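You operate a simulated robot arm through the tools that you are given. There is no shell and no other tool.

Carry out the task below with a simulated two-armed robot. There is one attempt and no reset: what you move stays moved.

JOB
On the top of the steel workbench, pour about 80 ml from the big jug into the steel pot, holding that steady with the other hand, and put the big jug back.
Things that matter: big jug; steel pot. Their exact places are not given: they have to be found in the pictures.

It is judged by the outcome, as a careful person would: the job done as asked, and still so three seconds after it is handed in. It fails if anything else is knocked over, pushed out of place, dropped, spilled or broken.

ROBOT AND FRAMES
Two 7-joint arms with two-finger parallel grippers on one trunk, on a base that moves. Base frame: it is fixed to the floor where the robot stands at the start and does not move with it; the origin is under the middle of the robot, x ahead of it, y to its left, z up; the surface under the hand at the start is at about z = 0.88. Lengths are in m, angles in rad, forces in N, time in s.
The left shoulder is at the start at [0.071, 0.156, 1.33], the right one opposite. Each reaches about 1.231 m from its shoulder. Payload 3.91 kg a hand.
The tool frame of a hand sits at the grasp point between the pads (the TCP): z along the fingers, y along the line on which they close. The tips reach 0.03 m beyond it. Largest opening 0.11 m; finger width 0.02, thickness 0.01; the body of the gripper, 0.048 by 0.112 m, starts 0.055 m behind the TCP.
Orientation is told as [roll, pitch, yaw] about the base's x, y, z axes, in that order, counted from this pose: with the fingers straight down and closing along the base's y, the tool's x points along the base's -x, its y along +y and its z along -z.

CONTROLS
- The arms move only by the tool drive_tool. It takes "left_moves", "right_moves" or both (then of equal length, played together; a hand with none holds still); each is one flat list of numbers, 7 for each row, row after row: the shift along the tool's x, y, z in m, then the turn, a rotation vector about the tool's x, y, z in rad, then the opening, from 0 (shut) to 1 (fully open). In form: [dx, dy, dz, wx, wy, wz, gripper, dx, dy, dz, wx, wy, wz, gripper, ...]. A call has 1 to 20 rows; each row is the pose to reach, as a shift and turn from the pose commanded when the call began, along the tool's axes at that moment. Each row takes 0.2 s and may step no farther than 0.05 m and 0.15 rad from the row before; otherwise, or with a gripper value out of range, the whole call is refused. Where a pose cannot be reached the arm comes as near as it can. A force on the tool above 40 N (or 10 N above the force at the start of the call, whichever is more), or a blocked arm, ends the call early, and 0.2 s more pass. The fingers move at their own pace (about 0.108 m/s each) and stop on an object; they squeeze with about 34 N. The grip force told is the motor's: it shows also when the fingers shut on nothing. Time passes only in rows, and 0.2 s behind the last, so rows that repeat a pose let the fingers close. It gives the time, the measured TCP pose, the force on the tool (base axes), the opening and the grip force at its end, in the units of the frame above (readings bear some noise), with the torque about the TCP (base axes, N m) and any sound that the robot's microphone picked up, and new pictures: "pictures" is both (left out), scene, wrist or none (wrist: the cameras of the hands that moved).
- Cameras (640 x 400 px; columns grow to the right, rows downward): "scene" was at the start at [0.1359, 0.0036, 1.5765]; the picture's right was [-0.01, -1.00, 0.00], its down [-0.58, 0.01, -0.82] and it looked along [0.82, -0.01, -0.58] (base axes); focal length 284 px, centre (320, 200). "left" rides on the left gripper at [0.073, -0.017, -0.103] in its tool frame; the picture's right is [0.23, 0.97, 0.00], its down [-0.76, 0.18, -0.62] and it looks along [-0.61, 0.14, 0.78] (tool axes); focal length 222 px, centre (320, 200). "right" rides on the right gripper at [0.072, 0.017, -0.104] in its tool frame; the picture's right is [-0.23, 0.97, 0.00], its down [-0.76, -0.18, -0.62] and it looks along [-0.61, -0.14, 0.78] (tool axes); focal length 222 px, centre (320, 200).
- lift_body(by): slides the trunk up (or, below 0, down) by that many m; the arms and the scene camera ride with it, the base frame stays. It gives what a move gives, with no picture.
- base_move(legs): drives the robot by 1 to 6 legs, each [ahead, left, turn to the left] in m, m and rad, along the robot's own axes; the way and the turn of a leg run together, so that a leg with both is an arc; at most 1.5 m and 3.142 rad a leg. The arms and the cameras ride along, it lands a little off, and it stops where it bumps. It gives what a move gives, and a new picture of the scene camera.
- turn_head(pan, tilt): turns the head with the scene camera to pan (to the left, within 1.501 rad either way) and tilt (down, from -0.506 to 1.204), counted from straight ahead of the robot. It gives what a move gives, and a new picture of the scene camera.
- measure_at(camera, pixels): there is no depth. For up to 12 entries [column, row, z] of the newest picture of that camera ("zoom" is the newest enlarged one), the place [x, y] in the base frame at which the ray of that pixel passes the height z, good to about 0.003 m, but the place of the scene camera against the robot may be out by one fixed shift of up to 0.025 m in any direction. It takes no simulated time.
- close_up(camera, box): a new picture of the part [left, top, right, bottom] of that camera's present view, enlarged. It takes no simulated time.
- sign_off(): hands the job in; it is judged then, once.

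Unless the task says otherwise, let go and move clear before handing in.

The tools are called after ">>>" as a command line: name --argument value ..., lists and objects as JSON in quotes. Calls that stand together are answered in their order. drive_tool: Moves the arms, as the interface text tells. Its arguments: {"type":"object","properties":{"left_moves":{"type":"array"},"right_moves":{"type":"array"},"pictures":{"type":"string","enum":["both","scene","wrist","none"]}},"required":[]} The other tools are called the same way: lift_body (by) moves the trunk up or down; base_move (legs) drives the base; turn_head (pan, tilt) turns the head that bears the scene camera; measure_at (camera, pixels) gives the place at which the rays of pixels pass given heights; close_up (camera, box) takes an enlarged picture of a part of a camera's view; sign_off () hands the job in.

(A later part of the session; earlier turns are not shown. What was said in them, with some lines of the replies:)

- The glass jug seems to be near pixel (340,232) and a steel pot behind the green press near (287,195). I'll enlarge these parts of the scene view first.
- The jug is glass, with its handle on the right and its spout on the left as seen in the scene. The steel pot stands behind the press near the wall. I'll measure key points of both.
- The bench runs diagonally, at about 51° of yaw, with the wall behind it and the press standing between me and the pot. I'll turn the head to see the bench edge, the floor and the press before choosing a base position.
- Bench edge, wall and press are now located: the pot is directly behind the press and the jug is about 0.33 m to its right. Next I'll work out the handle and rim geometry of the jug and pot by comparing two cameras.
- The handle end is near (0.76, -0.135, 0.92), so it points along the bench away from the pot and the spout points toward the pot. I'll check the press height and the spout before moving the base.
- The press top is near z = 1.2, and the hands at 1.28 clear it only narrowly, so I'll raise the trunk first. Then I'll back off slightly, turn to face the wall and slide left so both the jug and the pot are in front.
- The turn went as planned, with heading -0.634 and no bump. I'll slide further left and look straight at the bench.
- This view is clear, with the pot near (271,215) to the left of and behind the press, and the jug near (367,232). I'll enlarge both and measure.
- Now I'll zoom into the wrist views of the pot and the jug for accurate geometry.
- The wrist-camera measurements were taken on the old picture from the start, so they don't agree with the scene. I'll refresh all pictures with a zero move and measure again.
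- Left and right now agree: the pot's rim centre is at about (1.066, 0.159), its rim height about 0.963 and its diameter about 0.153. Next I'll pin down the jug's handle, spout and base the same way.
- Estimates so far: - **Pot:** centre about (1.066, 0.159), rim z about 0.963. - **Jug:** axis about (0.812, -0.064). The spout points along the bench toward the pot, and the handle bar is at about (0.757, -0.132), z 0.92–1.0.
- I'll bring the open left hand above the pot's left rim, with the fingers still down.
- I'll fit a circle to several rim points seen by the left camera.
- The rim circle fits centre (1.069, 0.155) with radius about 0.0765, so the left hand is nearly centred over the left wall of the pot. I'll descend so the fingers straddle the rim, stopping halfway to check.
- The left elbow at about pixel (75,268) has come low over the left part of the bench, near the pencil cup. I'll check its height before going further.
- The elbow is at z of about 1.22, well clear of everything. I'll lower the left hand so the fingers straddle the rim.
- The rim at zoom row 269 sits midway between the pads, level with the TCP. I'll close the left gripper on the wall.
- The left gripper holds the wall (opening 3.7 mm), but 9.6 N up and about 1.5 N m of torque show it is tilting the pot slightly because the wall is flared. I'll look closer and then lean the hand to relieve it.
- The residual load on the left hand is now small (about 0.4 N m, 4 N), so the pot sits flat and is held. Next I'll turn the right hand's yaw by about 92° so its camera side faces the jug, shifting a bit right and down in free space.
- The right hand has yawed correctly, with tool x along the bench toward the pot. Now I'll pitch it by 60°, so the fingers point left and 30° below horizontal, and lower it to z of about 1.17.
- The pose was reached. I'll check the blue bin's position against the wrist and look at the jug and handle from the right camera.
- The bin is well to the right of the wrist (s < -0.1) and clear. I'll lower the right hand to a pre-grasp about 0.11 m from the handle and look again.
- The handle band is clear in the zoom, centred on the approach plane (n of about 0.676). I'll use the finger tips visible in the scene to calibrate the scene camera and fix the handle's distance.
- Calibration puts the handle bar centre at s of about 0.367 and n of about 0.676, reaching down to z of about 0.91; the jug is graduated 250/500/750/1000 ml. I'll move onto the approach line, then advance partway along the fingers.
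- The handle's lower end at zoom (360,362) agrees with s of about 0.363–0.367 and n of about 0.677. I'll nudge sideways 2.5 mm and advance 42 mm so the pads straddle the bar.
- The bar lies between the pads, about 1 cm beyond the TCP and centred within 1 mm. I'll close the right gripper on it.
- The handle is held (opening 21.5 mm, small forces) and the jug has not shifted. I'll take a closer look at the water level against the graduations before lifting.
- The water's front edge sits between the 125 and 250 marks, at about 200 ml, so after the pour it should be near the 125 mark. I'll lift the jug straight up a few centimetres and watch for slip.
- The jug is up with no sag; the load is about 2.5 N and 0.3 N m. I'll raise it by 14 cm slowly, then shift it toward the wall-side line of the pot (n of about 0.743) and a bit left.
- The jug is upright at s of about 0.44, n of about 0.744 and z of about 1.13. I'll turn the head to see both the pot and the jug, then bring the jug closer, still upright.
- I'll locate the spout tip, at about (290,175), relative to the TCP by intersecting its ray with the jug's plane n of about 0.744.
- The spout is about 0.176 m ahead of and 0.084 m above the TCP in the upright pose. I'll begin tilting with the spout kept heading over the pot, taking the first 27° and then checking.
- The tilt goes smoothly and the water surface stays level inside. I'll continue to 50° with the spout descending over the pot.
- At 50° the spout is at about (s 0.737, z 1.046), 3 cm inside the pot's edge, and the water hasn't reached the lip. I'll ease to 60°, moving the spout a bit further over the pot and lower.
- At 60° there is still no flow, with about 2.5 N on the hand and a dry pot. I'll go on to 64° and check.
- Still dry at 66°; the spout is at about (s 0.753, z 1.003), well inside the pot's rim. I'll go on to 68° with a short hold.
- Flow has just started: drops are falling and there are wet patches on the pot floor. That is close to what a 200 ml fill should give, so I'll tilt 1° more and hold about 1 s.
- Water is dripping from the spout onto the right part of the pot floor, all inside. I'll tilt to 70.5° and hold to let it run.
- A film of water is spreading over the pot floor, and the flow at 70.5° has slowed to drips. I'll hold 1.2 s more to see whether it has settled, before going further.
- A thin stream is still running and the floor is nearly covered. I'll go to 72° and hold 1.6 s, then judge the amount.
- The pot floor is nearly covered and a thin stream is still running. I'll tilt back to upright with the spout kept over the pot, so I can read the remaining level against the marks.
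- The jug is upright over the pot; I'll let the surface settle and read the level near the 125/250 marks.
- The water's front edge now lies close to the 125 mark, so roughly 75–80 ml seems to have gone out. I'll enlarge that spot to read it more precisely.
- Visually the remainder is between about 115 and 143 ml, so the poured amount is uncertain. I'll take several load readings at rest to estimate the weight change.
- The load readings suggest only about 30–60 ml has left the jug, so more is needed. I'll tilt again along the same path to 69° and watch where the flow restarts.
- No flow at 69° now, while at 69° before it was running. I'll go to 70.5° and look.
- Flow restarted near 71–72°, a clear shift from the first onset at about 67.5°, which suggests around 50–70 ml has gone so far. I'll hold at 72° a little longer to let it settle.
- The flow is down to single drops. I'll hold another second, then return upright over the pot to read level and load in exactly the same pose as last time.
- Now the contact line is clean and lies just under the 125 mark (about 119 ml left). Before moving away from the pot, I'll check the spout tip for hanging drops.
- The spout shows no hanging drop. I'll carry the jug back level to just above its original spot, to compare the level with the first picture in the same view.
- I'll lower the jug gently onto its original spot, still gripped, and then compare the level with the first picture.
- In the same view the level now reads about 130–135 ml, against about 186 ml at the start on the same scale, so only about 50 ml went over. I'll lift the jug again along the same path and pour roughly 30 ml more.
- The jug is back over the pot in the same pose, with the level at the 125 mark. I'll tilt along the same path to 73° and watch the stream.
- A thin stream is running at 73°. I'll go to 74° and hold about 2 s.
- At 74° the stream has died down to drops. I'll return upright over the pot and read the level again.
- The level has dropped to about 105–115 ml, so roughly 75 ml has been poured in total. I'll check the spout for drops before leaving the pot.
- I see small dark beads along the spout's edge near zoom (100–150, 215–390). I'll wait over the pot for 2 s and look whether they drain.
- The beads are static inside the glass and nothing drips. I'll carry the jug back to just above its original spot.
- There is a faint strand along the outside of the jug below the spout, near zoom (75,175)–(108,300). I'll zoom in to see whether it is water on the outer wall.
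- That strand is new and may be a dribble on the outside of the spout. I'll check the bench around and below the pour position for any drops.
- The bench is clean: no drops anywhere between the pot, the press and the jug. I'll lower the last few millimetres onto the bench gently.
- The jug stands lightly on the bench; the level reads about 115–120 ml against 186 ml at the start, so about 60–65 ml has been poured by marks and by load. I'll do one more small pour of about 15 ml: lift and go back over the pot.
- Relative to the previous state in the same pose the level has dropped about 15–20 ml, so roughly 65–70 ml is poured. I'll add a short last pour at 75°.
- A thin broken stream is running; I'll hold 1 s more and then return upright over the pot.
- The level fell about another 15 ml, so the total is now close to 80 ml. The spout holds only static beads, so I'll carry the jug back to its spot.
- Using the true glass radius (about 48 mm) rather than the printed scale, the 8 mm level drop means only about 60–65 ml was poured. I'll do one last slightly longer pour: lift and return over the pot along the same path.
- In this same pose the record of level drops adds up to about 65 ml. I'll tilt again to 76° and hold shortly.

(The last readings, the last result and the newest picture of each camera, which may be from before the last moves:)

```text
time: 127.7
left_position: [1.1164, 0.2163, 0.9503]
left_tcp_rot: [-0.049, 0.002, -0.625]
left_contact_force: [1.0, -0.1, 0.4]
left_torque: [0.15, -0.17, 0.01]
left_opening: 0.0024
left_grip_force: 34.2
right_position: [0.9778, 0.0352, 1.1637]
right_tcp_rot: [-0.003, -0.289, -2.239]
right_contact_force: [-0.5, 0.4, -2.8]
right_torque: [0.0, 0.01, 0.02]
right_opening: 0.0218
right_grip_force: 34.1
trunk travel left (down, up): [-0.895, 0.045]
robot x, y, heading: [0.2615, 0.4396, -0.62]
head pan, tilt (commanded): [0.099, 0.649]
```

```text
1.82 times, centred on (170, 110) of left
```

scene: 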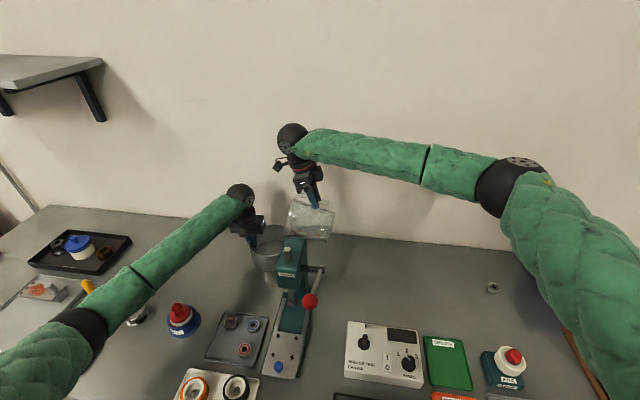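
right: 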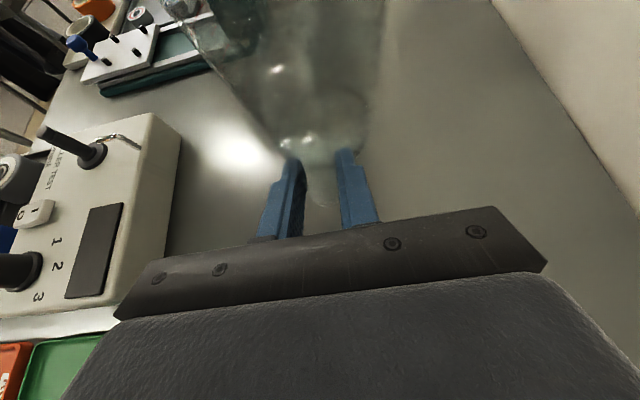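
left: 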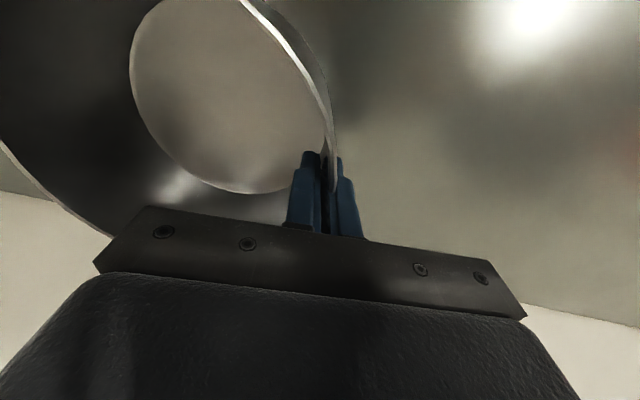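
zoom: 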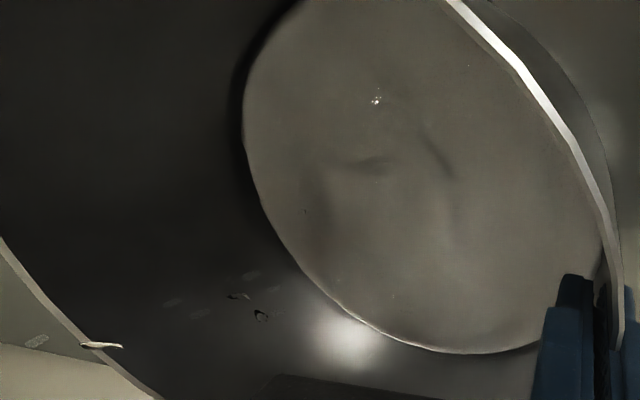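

>>> drive_tool --right_moves '[0, 0, 0, 0, 0, 0, 0, 0, 0, 0, 0, 0, 0, 0, 0, 0, 0, 0, 0, 0, 0, -0.0075, 0, 0.0016, 0, 0.1135, 0, 0, -0.0225, 0, 0.0033, 0, 0.1833, 0, 0, -0.0365, 0, 0.0047, 0, 0.288, 0, 0, -0.0492, 0, 0.0071, 0, 0.3927, 0, 0, -0.0595, 0, 0.0098, 0, 0.4974, 0, 0, -0.0677, 0, 0.0127, 0, 0.6022, 0, 0, -0.0737, 0, 0.016, 0, 0.7069, 0, 0, -0.0773, 0, 0.0192, 0, 0.8116, 0, 0, -0.0789, 0, 0.022, 0, 0.9163, 0, 0, -0.0783, 0, 0.0256, 0, 1.0211, 0, 0, -0.0756, 0, 0.0283, 0, 1.1258, 0, 0, -0.071, 0, 0.0301, 0, 1.2305, 0, 0, -0.0651, 0, 0.0309, 0, 1.3352, 0, 0, -0.0651, 0, 0.0309, 0, 1.3352, 0, 0, -0.0651, 0, 0.0309, 0, 1.3352, 0, 0]' --pictures "none"

>>> drive_tool --right_moves '[0, 0, 0, 0, 0, 0, 0, 0, 0, 0, 0, 0, 0, 0, 0, 0, 0, 0, 0, 0, 0, 0, 0, 0, 0, 0, 0, 0]' --pictures "scene"

>>> close_up --camera "scene" --box '[285, 198, 335, 230]'

>>> close_up --camera "scene" --box '[275, 160, 325, 195]'

>>> close_up --camera "left" --box '[0, 0, 340, 220]'

```text
time: 131.4
left_position: [1.1144, 0.2155, 0.9503]
left_tcp_rot: [-0.048, 0.001, -0.624]
left_contact_force: [-1.0, 0.5, 0.0]
left_torque: [0.27, -0.13, -0.01]
left_opening: 0.0027
left_grip_force: 33.9
right_position: [0.9335, -0.0195, 1.1542]
right_tcp_rot: [-0.003, 1.048, -2.241]
right_contact_force: [0.1, 0.9, -2.9]
right_torque: [-0.19, 0.13, 0.0]
right_opening: 0.0215
right_grip_force: 33.7
trunk travel left (down, up): [-0.895, 0.045]
robot x, y, heading: [0.2598, 0.4403, -0.625]
head pan, tilt (commanded): [0.099, 0.649]
```

```text
time: 132.4
left_position: [1.1145, 0.2168, 0.9491]
left_tcp_rot: [-0.05, 0.003, -0.624]
left_contact_force: [-1.1, -0.6, 0.1]
left_torque: [0.19, -0.18, 0.02]
left_opening: 0.0028
left_grip_force: 33.8
right_position: [0.9346, -0.0205, 1.1525]
right_tcp_rot: [-0.003, 1.047, -2.242]
right_contact_force: [1.4, -0.4, -3.0]
right_torque: [-0.15, 0.09, -0.03]
right_opening: 0.0216
right_grip_force: 34.1
trunk travel left (down, up): [-0.895, 0.045]
robot x, y, heading: [0.2567, 0.4363, -0.624]
head pan, tilt (commanded): [0.099, 0.649]
```

scene: 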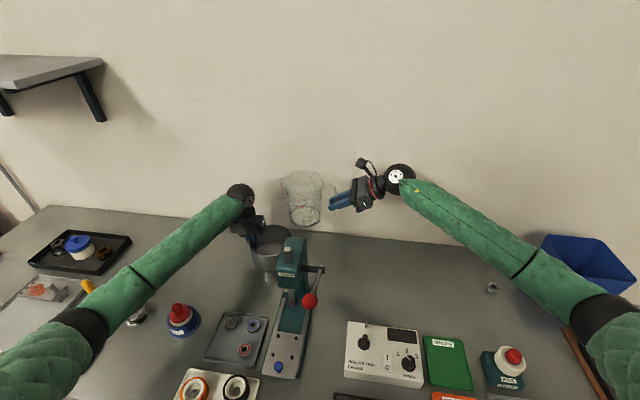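

```text
12.50 times, centred on (310, 214) of scene
```

zoom: 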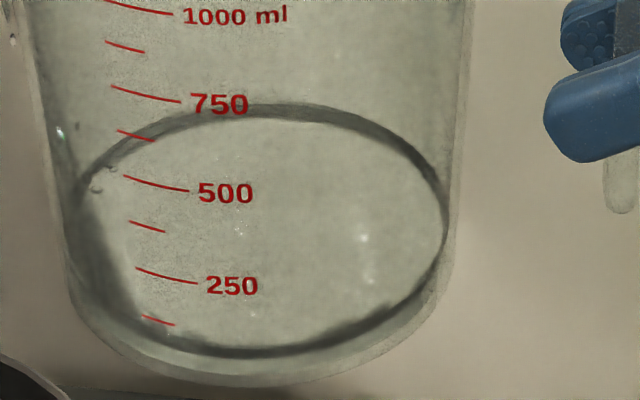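

```text
11.43 times, centred on (300, 178) of scene
```

zoom: 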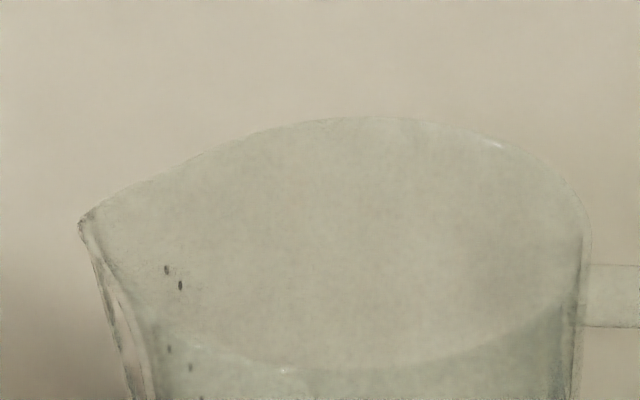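

```text
1.82 times, centred on (170, 110) of left
```

zoom: 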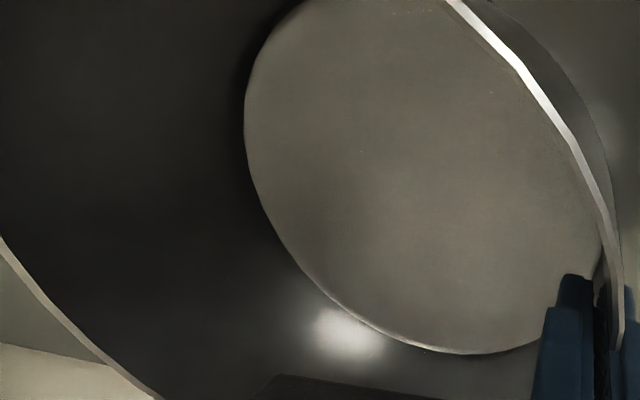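

The last pour took about another 17 ml, so the total is about 80 ml; nothing hangs from the spout. I'll carry the jug back and set it down.

>>> drive_tool --right_moves '[0, 0, 0, 0, 0, 0, 0, -0.0104, 0, -0.018, 0, 0, 0, 0, -0.0208, 0, -0.0361, 0, 0, 0, 0, -0.0312, 0, -0.0541, 0, 0, 0, 0, -0.0417, 0, -0.0722, 0, 0, 0, 0, -0.0521, 0, -0.0902, 0, 0, 0, 0, -0.0625, 0, -0.1083, 0, 0, 0, 0, -0.0722, -0.0165, -0.1251, 0, 0, 0, 0, -0.082, -0.033, -0.1419, 0, 0, 0, 0, -0.0917, -0.0495, -0.1587, 0, 0, 0, 0, -0.1014, -0.066, -0.1755, 0, 0, 0, 0, -0.1216, -0.066, -0.1638, 0, 0, 0, 0, -0.1419, -0.066, -0.1521, 0, 0, 0, 0, -0.1621, -0.066, -0.1404, 0, 0, 0, 0, -0.1824, -0.066, -0.1287, 0, 0, 0, 0, -0.2026, -0.066, -0.117, 0, 0, 0, 0, -0.2228, -0.066, -0.1054, 0, 0, 0, 0, -0.2431, -0.066, -0.0937, 0, 0, 0, 0, -0.2633, -0.066, -0.082, 0, 0, 0, 0, -0.2633, -0.066, -0.082, 0, 0, 0, 0]' --pictures "none"

>>> turn_head --pan -0.15 --tilt 0.7

>>> drive_tool --right_moves '[-0.0026, 0, 0.0015, 0, 0, 0, 0, -0.0043, 0, 0.0025, 0, 0, 0, 0, -0.0052, 0, 0.003, 0, 0, 0, 0, -0.0056, 0, 0.0033, 0, 0, 0, 0, -0.0056, 0, 0.0033, 0, 0, 0, 0]' --pictures "both"

>>> close_up --camera "scene" --box '[280, 200, 400, 280]'

>>> close_up --camera "scene" --box '[290, 245, 346, 280]'

```text
time: 136.7
left_position: [1.1149, 0.2174, 0.9499]
left_tcp_rot: [-0.05, 0.002, -0.623]
left_contact_force: [-0.3, -0.6, 0.1]
left_torque: [0.18, -0.16, 0.0]
left_opening: 0.0026
left_grip_force: 33.5
right_position: [0.7541, -0.1387, 0.9641]
right_tcp_rot: [-0.001, 1.048, -2.241]
right_contact_force: [0.1, 0.1, -3.3]
right_torque: [-0.21, 0.13, -0.01]
right_opening: 0.0217
right_grip_force: 33.7
trunk travel left (down, up): [-0.895, 0.045]
robot x, y, heading: [0.2592, 0.4411, -0.624]
head pan, tilt (commanded): [0.099, 0.649]
```

```text
time: 137.4
left_position: [1.1162, 0.2155, 0.9506]
left_tcp_rot: [-0.05, 0.003, -0.625]
left_contact_force: [-0.1, -1.4, -0.2]
left_torque: [0.2, -0.17, 0.02]
left_opening: 0.0026
left_grip_force: 33.6
right_position: [0.7544, -0.1384, 0.9653]
right_tcp_rot: [-0.001, 1.049, -2.241]
right_contact_force: [0.0, 0.3, -1.3]
right_torque: [-0.17, 0.15, -0.02]
right_opening: 0.0217
right_grip_force: 34.1
trunk travel left (down, up): [-0.895, 0.045]
robot x, y, heading: [0.2608, 0.4424, -0.624]
head pan, tilt (commanded): [-0.15, 0.7]
```

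scene: 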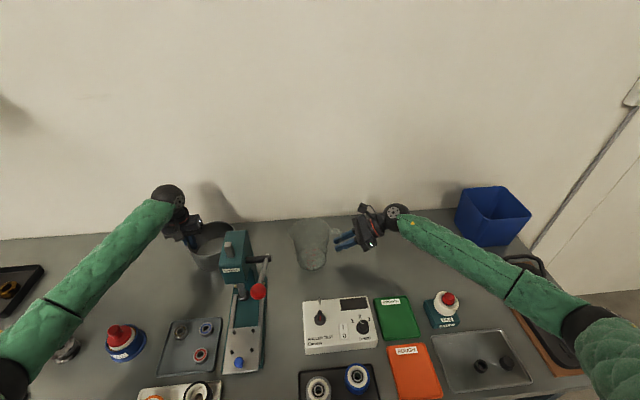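

```text
time: 138.6
left_position: [1.1143, 0.2152, 0.9506]
left_tcp_rot: [-0.05, 0.002, -0.626]
left_contact_force: [0.3, -0.2, 0.0]
left_torque: [0.25, -0.19, -0.01]
left_opening: 0.0023
left_grip_force: 34.3
right_position: [0.7554, -0.1376, 0.9596]
right_tcp_rot: [-0.002, 1.048, -2.243]
right_contact_force: [-0.5, -1.6, 3.9]
right_torque: [0.37, -0.31, 0.0]
right_opening: 0.0217
right_grip_force: 33.8
trunk travel left (down, up): [-0.895, 0.045]
robot x, y, heading: [0.262, 0.441, -0.623]
head pan, tilt (commanded): [-0.15, 0.7]
```

scene: 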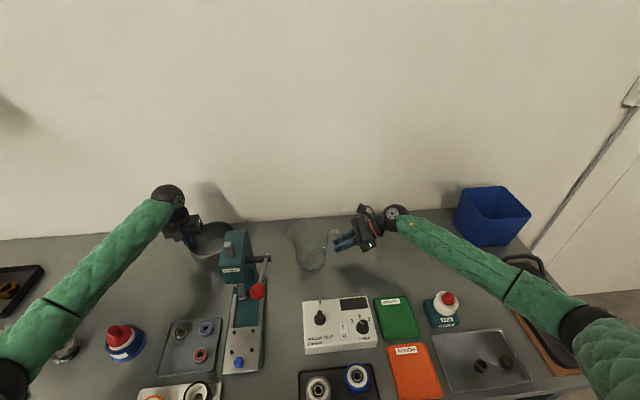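
right: 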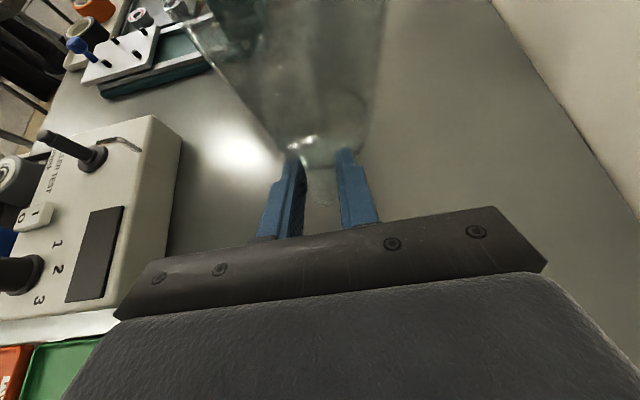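

```text
5.00 times, centred on (340, 240) of scene
```

zoom: 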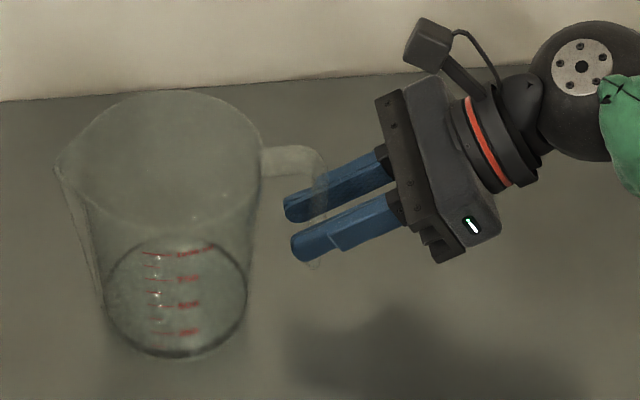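

```text
11.43 times, centred on (318, 262) of scene
```

zoom: 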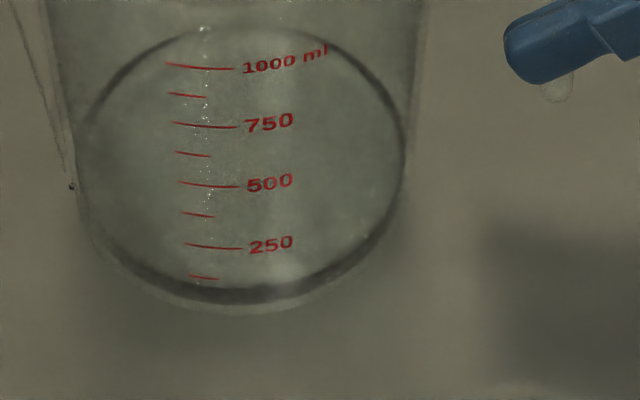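

The jug stands on its original spot with light contact. I'll open the right gripper gradually to release the handle.

>>> drive_tool --right_moves '[0, 0, 0, 0, 0, 0, 0.22, 0, 0, 0, 0, 0, 0, 0.3, 0, 0, 0, 0, 0, 0, 0.45, 0, 0, 0, 0, 0, 0, 0.7, 0, 0, 0, 0, 0, 0, 0.9, 0, 0, 0, 0, 0, 0, 0.9]' --pictures "both"

>>> close_up --camera "scene" --box '[280, 200, 400, 280]'

```text
time: 140.0
left_position: [1.1154, 0.2158, 0.95]
left_tcp_rot: [-0.049, 0.001, -0.625]
left_contact_force: [0.2, 0.0, -0.1]
left_torque: [0.21, -0.19, 0.0]
left_opening: 0.0027
left_grip_force: 33.8
right_position: [0.7561, -0.1372, 0.9596]
right_tcp_rot: [-0.002, 1.045, -2.241]
right_contact_force: [1.4, -0.6, -0.1]
right_torque: [-0.01, -0.03, -0.02]
right_opening: 0.0987
right_grip_force: 0.1
trunk travel left (down, up): [-0.895, 0.045]
robot x, y, heading: [0.2581, 0.4377, -0.627]
head pan, tilt (commanded): [-0.15, 0.7]
```

scene: 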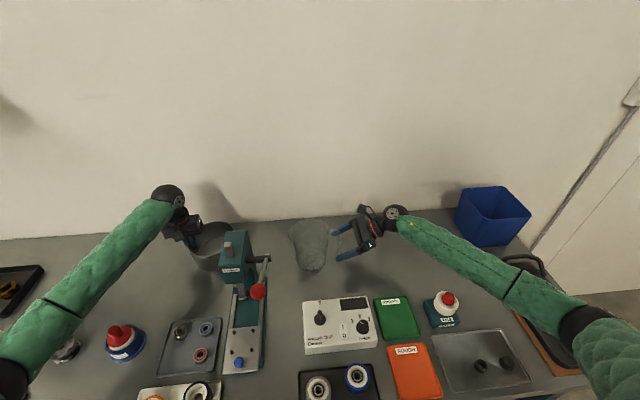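
right: 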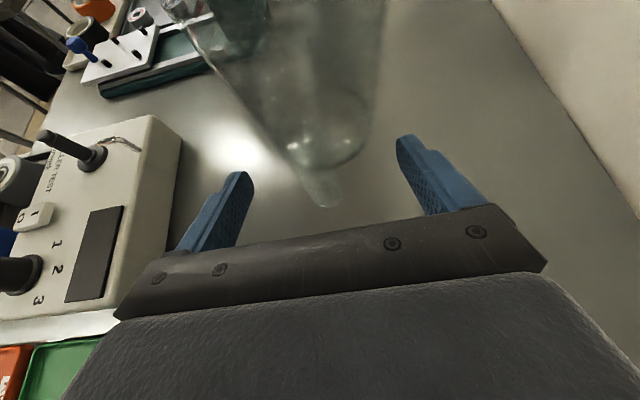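

```text
5.00 times, centred on (340, 240) of scene
```

zoom: 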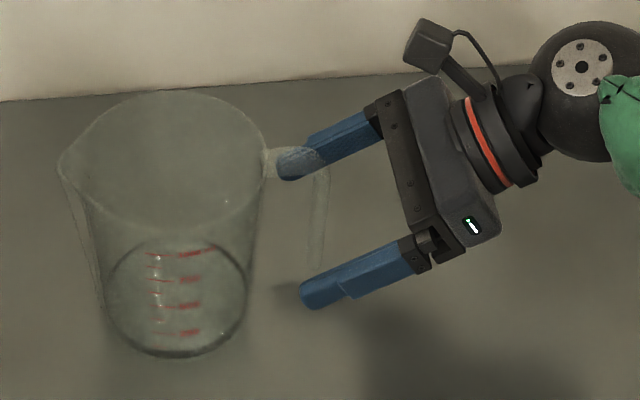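

The jug stands upright and free. I'll withdraw the right hand straight back along its fingers, then up.

>>> drive_tool --right_moves '[0, 0, -0.02, 0, 0, 0, 0.9, 0, 0, -0.045, 0, 0, 0, 0.9, 0, 0, -0.08, 0, 0, 0, 0.9, 0, 0, -0.115, 0, 0, 0, 0.9, 0, 0, -0.14, 0, 0, 0, 0.9, 0.03, 0, -0.157, 0, 0, 0, 0.9, 0.065, 0, -0.177, 0, 0, 0, 0.9, 0.1, 0, -0.197, 0, 0, 0, 0.9, 0.135, 0, -0.217, 0, 0, 0, 0.9, 0.135, 0, -0.217, 0, 0, 0, 0.9]' --pictures "both"

>>> close_up --camera "scene" --box '[280, 200, 400, 280]'

>>> close_up --camera "scene" --box '[290, 235, 346, 270]'

```text
time: 142.2
left_position: [1.1155, 0.2161, 0.9488]
left_tcp_rot: [-0.048, 0.003, -0.624]
left_contact_force: [0.2, 1.3, 0.2]
left_torque: [0.3, -0.16, -0.01]
left_opening: 0.0026
left_grip_force: 34.1
right_position: [0.6819, -0.2351, 1.1865]
right_tcp_rot: [-0.005, 1.046, -2.242]
right_contact_force: [0.1, 0.4, -0.6]
right_torque: [0.02, 0.02, 0.03]
right_opening: 0.099
right_grip_force: 0.0
trunk travel left (down, up): [-0.895, 0.045]
robot x, y, heading: [0.258, 0.4387, -0.624]
head pan, tilt (commanded): [-0.15, 0.7]
```

scene: 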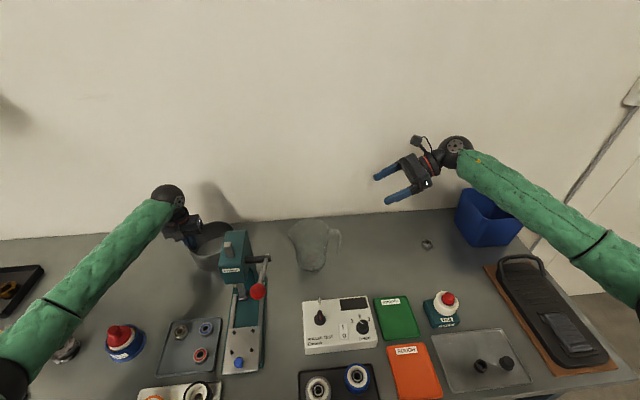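
right: 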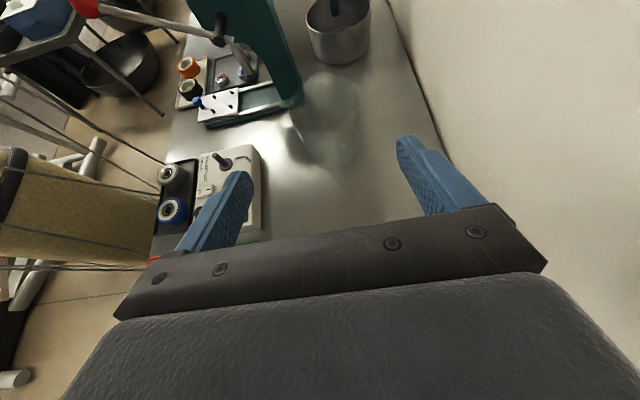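

```text
5.00 times, centred on (340, 240) of scene
```

zoom: 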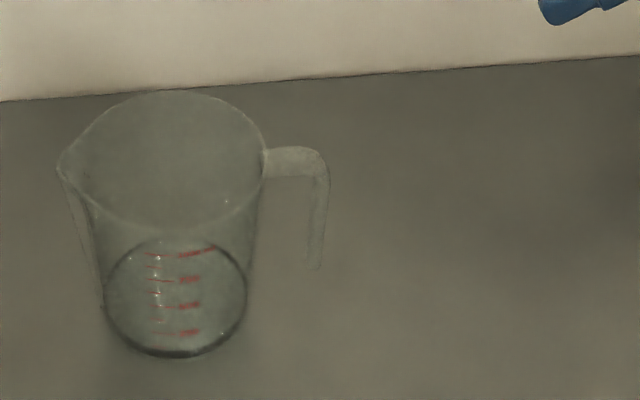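

```text
11.43 times, centred on (318, 252) of scene
```

zoom: 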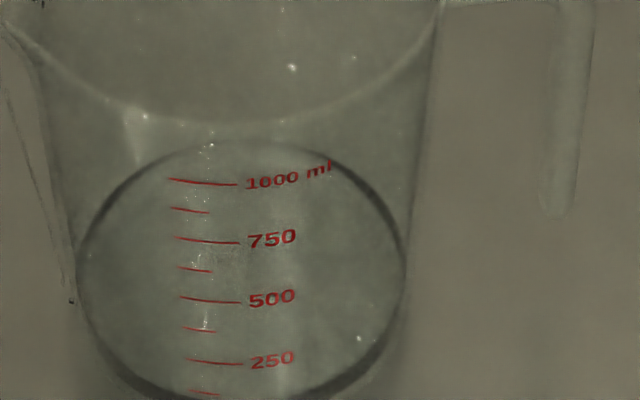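

The jug is back in place. Now the pot: the left hand's −0.28 N m about its x axis suggests it slightly lifts the pot's right side, so I'll lean back in small steps until the pot sits flat.

>>> drive_tool --left_moves '[0, 0, 0, -0.003, 0, 0, 0, 0, 0, 0, -0.006, 0, 0, 0, 0, 0, 0, -0.006, 0, 0, 0]' --pictures "none"

>>> drive_tool --left_moves '[0, 0, 0, -0.003, 0, 0, 0, 0, 0, 0, -0.006, 0, 0, 0, 0, 0, 0, -0.006, 0, 0, 0]' --pictures "wrist"

```text
time: 143.0
left_position: [1.1145, 0.2154, 0.9501]
left_tcp_rot: [-0.042, 0.001, -0.626]
left_contact_force: [0.8, -0.5, 1.1]
left_torque: [0.17, -0.17, 0.0]
left_opening: 0.0026
left_grip_force: 34.2
right_position: [0.6817, -0.2342, 1.186]
right_tcp_rot: [-0.002, 1.047, -2.241]
right_contact_force: [1.4, -0.5, -0.1]
right_torque: [-0.02, 0.03, 0.01]
right_opening: 0.0992
right_grip_force: 0.0
trunk travel left (down, up): [-0.895, 0.045]
robot x, y, heading: [0.2595, 0.4385, -0.625]
head pan, tilt (commanded): [-0.15, 0.7]
```

```text
time: 143.8
left_position: [1.1154, 0.2164, 0.9511]
left_tcp_rot: [-0.037, 0.0, -0.624]
left_contact_force: [1.7, 1.3, 0.2]
left_torque: [-0.27, 0.12, 0.14]
left_opening: 0.0025
left_grip_force: 33.9
right_position: [0.6818, -0.2337, 1.1859]
right_tcp_rot: [-0.003, 1.047, -2.241]
right_contact_force: [0.3, 0.5, -0.7]
right_torque: [0.0, -0.01, 0.03]
right_opening: 0.099
right_grip_force: 0.0
trunk travel left (down, up): [-0.895, 0.045]
robot x, y, heading: [0.2607, 0.4378, -0.625]
head pan, tilt (commanded): [-0.15, 0.7]
```

left: 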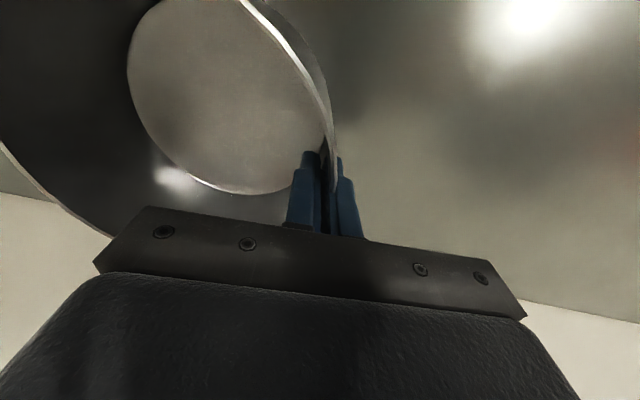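

The torque sign has flipped, so the pot now sits flat on the bench. I'll open the left gripper gradually.

>>> drive_tool --left_moves '[0, 0, 0, 0, 0, 0, 0.05, 0, 0, 0, 0, 0, 0, 0.1, 0, 0, 0, 0, 0, 0, 0.2, 0, 0, 0, 0, 0, 0, 0.4, 0, 0, 0, 0, 0, 0, 0.6, 0, 0, 0, 0, 0, 0, 0.7, 0, 0, 0, 0, 0, 0, 0.7]' --pictures "both"

>>> close_up --camera "left" --box '[0, 0, 420, 260]'

```text
time: 145.4
left_position: [1.1156, 0.2156, 0.9504]
left_tcp_rot: [-0.036, 0.002, -0.625]
left_contact_force: [0.1, 0.2, -0.1]
left_torque: [0.05, 0.03, 0.01]
left_opening: 0.077
left_grip_force: 0.1
right_position: [0.6811, -0.2342, 1.1857]
right_tcp_rot: [-0.001, 1.047, -2.24]
right_contact_force: [-0.8, 0.6, -0.2]
right_torque: [0.02, 0.01, 0.02]
right_opening: 0.099
right_grip_force: 0.0
trunk travel left (down, up): [-0.895, 0.045]
robot x, y, heading: [0.2573, 0.4411, -0.623]
head pan, tilt (commanded): [-0.15, 0.7]
```

scene: 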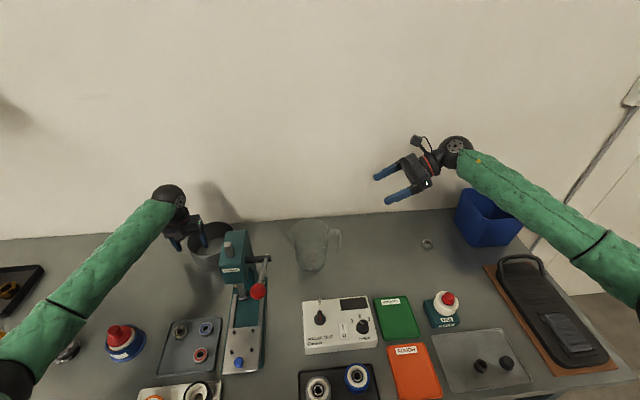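
left: 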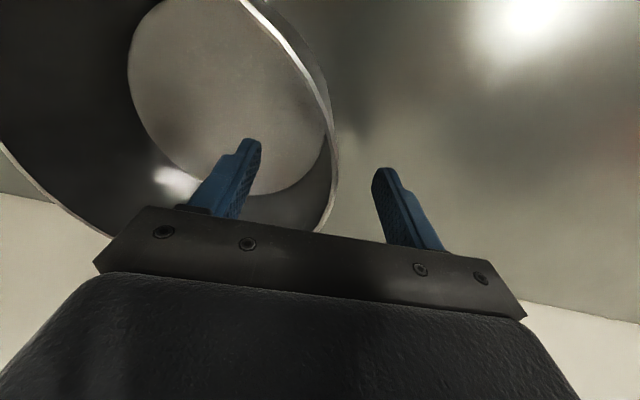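

```text
1.52 times, centred on (210, 130) of left
```

zoom: 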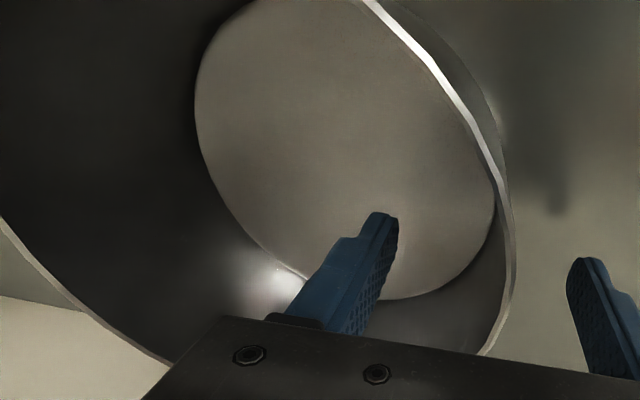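

The pot is free and centred between the open fingers. I'll raise the left hand straight up, clear of the pot.

>>> drive_tool --left_moves '[0, 0, -0.02, 0, 0, 0, 0.7, 0, 0, -0.05, 0, 0, 0, 0.7, 0, 0, -0.085, 0, 0, 0, 0.7, 0, 0, -0.12, 0, 0, 0, 0.7, 0, 0, -0.16, 0, 0, 0, 0.7, 0, 0, -0.2, 0, 0, 0, 0.7, 0, 0, -0.24, 0, 0, 0, 0.7, 0, 0, -0.24, 0, 0, 0, 0.7]' --pictures "both"

>>> turn_head --pan 0.1 --tilt 0.75

>>> close_up --camera "scene" --box '[240, 180, 340, 250]'

>>> close_up --camera "left" --box '[160, 0, 400, 170]'

```text
time: 147.2
left_position: [1.1196, 0.2215, 1.1882]
left_tcp_rot: [-0.037, 0.003, -0.626]
left_contact_force: [-0.2, -0.3, -0.5]
left_torque: [-0.01, 0.01, 0.01]
left_opening: 0.077
left_grip_force: 0.1
right_position: [0.6824, -0.235, 1.1852]
right_tcp_rot: [-0.001, 1.047, -2.243]
right_contact_force: [0.3, -0.2, 0.5]
right_torque: [0.01, 0.0, -0.01]
right_opening: 0.0991
right_grip_force: 0.2
trunk travel left (down, up): [-0.895, 0.045]
robot x, y, heading: [0.2625, 0.4384, -0.621]
head pan, tilt (commanded): [-0.15, 0.7]
```

scene: 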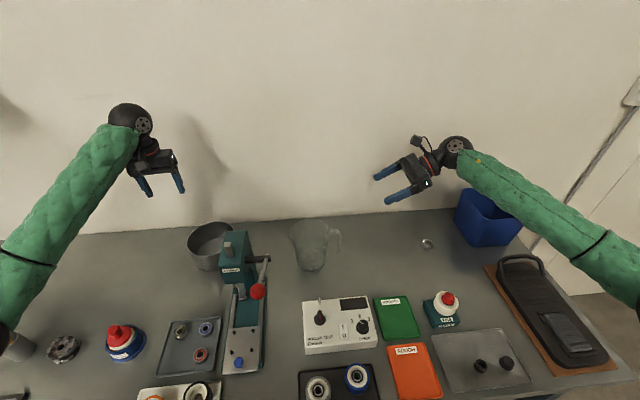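
left: 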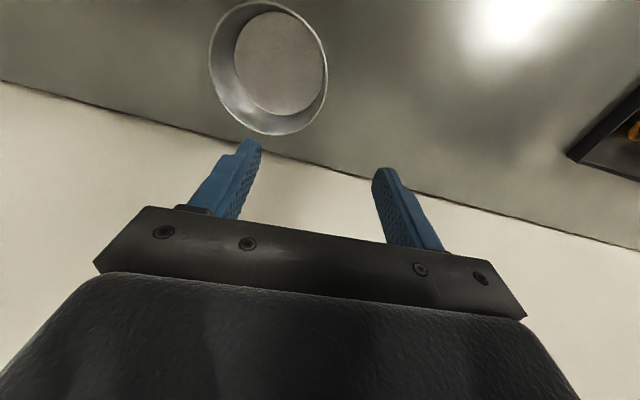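

```text
time: 148.0
left_position: [1.119, 0.2221, 1.1873]
left_tcp_rot: [-0.037, 0.002, -0.625]
left_contact_force: [-0.2, 0.5, -0.1]
left_torque: [0.0, 0.01, 0.01]
left_opening: 0.0769
left_grip_force: 0.0
right_position: [0.6811, -0.2333, 1.1852]
right_tcp_rot: [-0.002, 1.046, -2.241]
right_contact_force: [-1.0, -0.3, 0.8]
right_torque: [-0.04, -0.02, -0.01]
right_opening: 0.0991
right_grip_force: 0.0
trunk travel left (down, up): [-0.895, 0.045]
robot x, y, heading: [0.2592, 0.4419, -0.625]
head pan, tilt (commanded): [0.099, 0.75]
```

scene: 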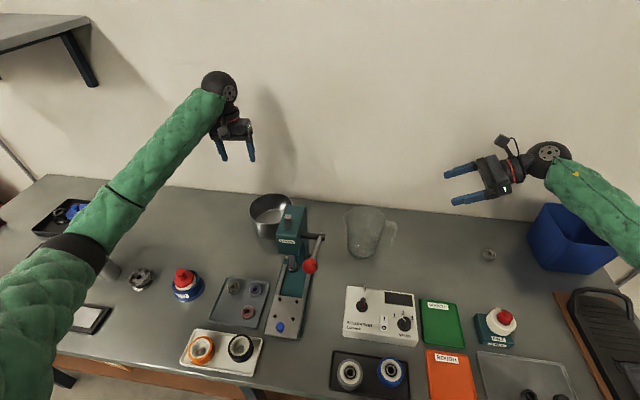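

```text
5.71 times, centred on (290, 215) of scene
```

zoom: 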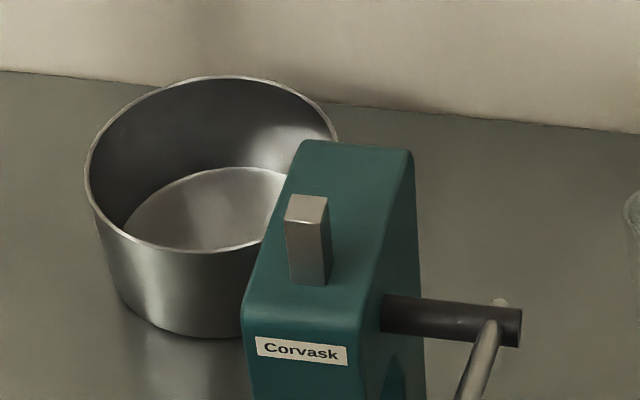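

```text
2.35 times, centred on (280, 85) of left
```

zoom: 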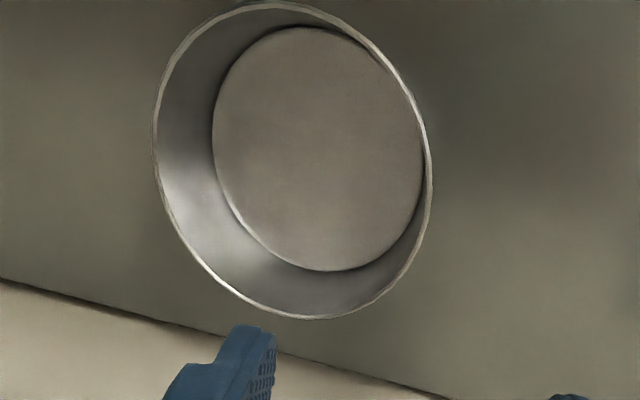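

Both hands are clear; the pot is within a few millimetres of where it was and sits flat. I'll do a last close check of the jug, its surroundings and the rest of the bench.

>>> close_up --camera "scene" --box '[330, 190, 420, 270]'

>>> close_up --camera "scene" --box '[0, 170, 340, 390]'

>>> close_up --camera "right" --box '[260, 60, 420, 200]'

```text
5.00 times, centred on (375, 230) of scene
```

zoom: 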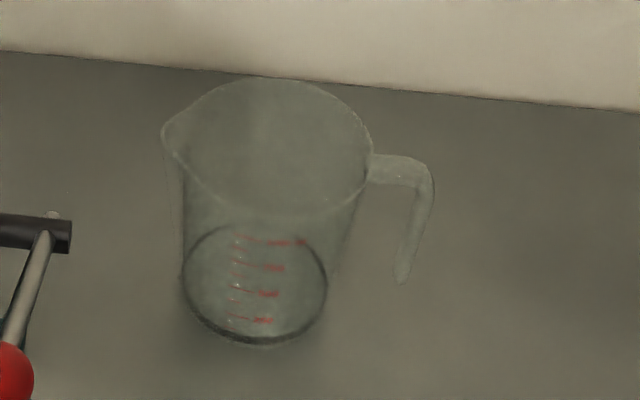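

```text
1.82 times, centred on (170, 280) of scene
```

zoom: 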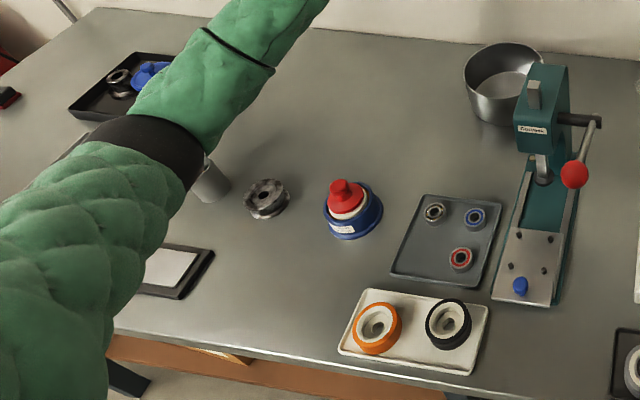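

```text
2.86 times, centred on (340, 130) of right
```

zoom: 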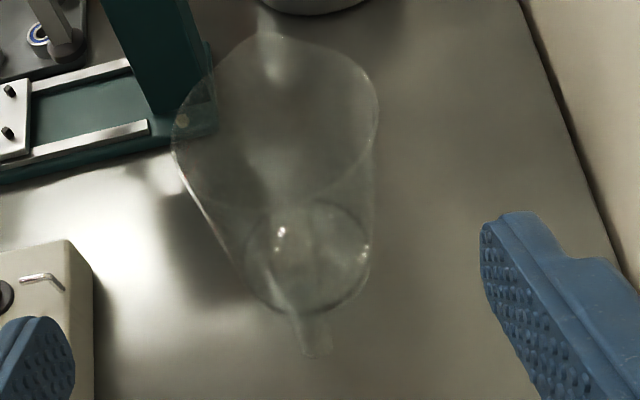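

Everything looks in order: the jug stands upright with its handle free, within about 5 mm of its first spot. The pot is upright and held the poured water, the bench is dry, no other object has moved, and both hands are clear. I'm handing in.

>>> sign_off

```text
The job is handed in.
```

I poured about 80 ml from the big jug into the steel pot and put the jug back. The left hand held the pot throughout.

- **Amount:** This is an estimate, because there was no direct way to measure it. I judged it from the level in the jug, which puts it roughly between 75 and 90 ml; the weight readings were too noisy to narrow it. It took five short pours, because the earlier ones came up short.
- **Jug:** It stands upright on its original spot, within about 5 mm, with a few beads of water left near the spout.
- **Pot:** It sits flat, a few millimetres from where it started, and the left hand has let go.
- **Bench:** I saw no drops on the bench, and nothing else looks moved or knocked over. Both hands were clear when I handed in.
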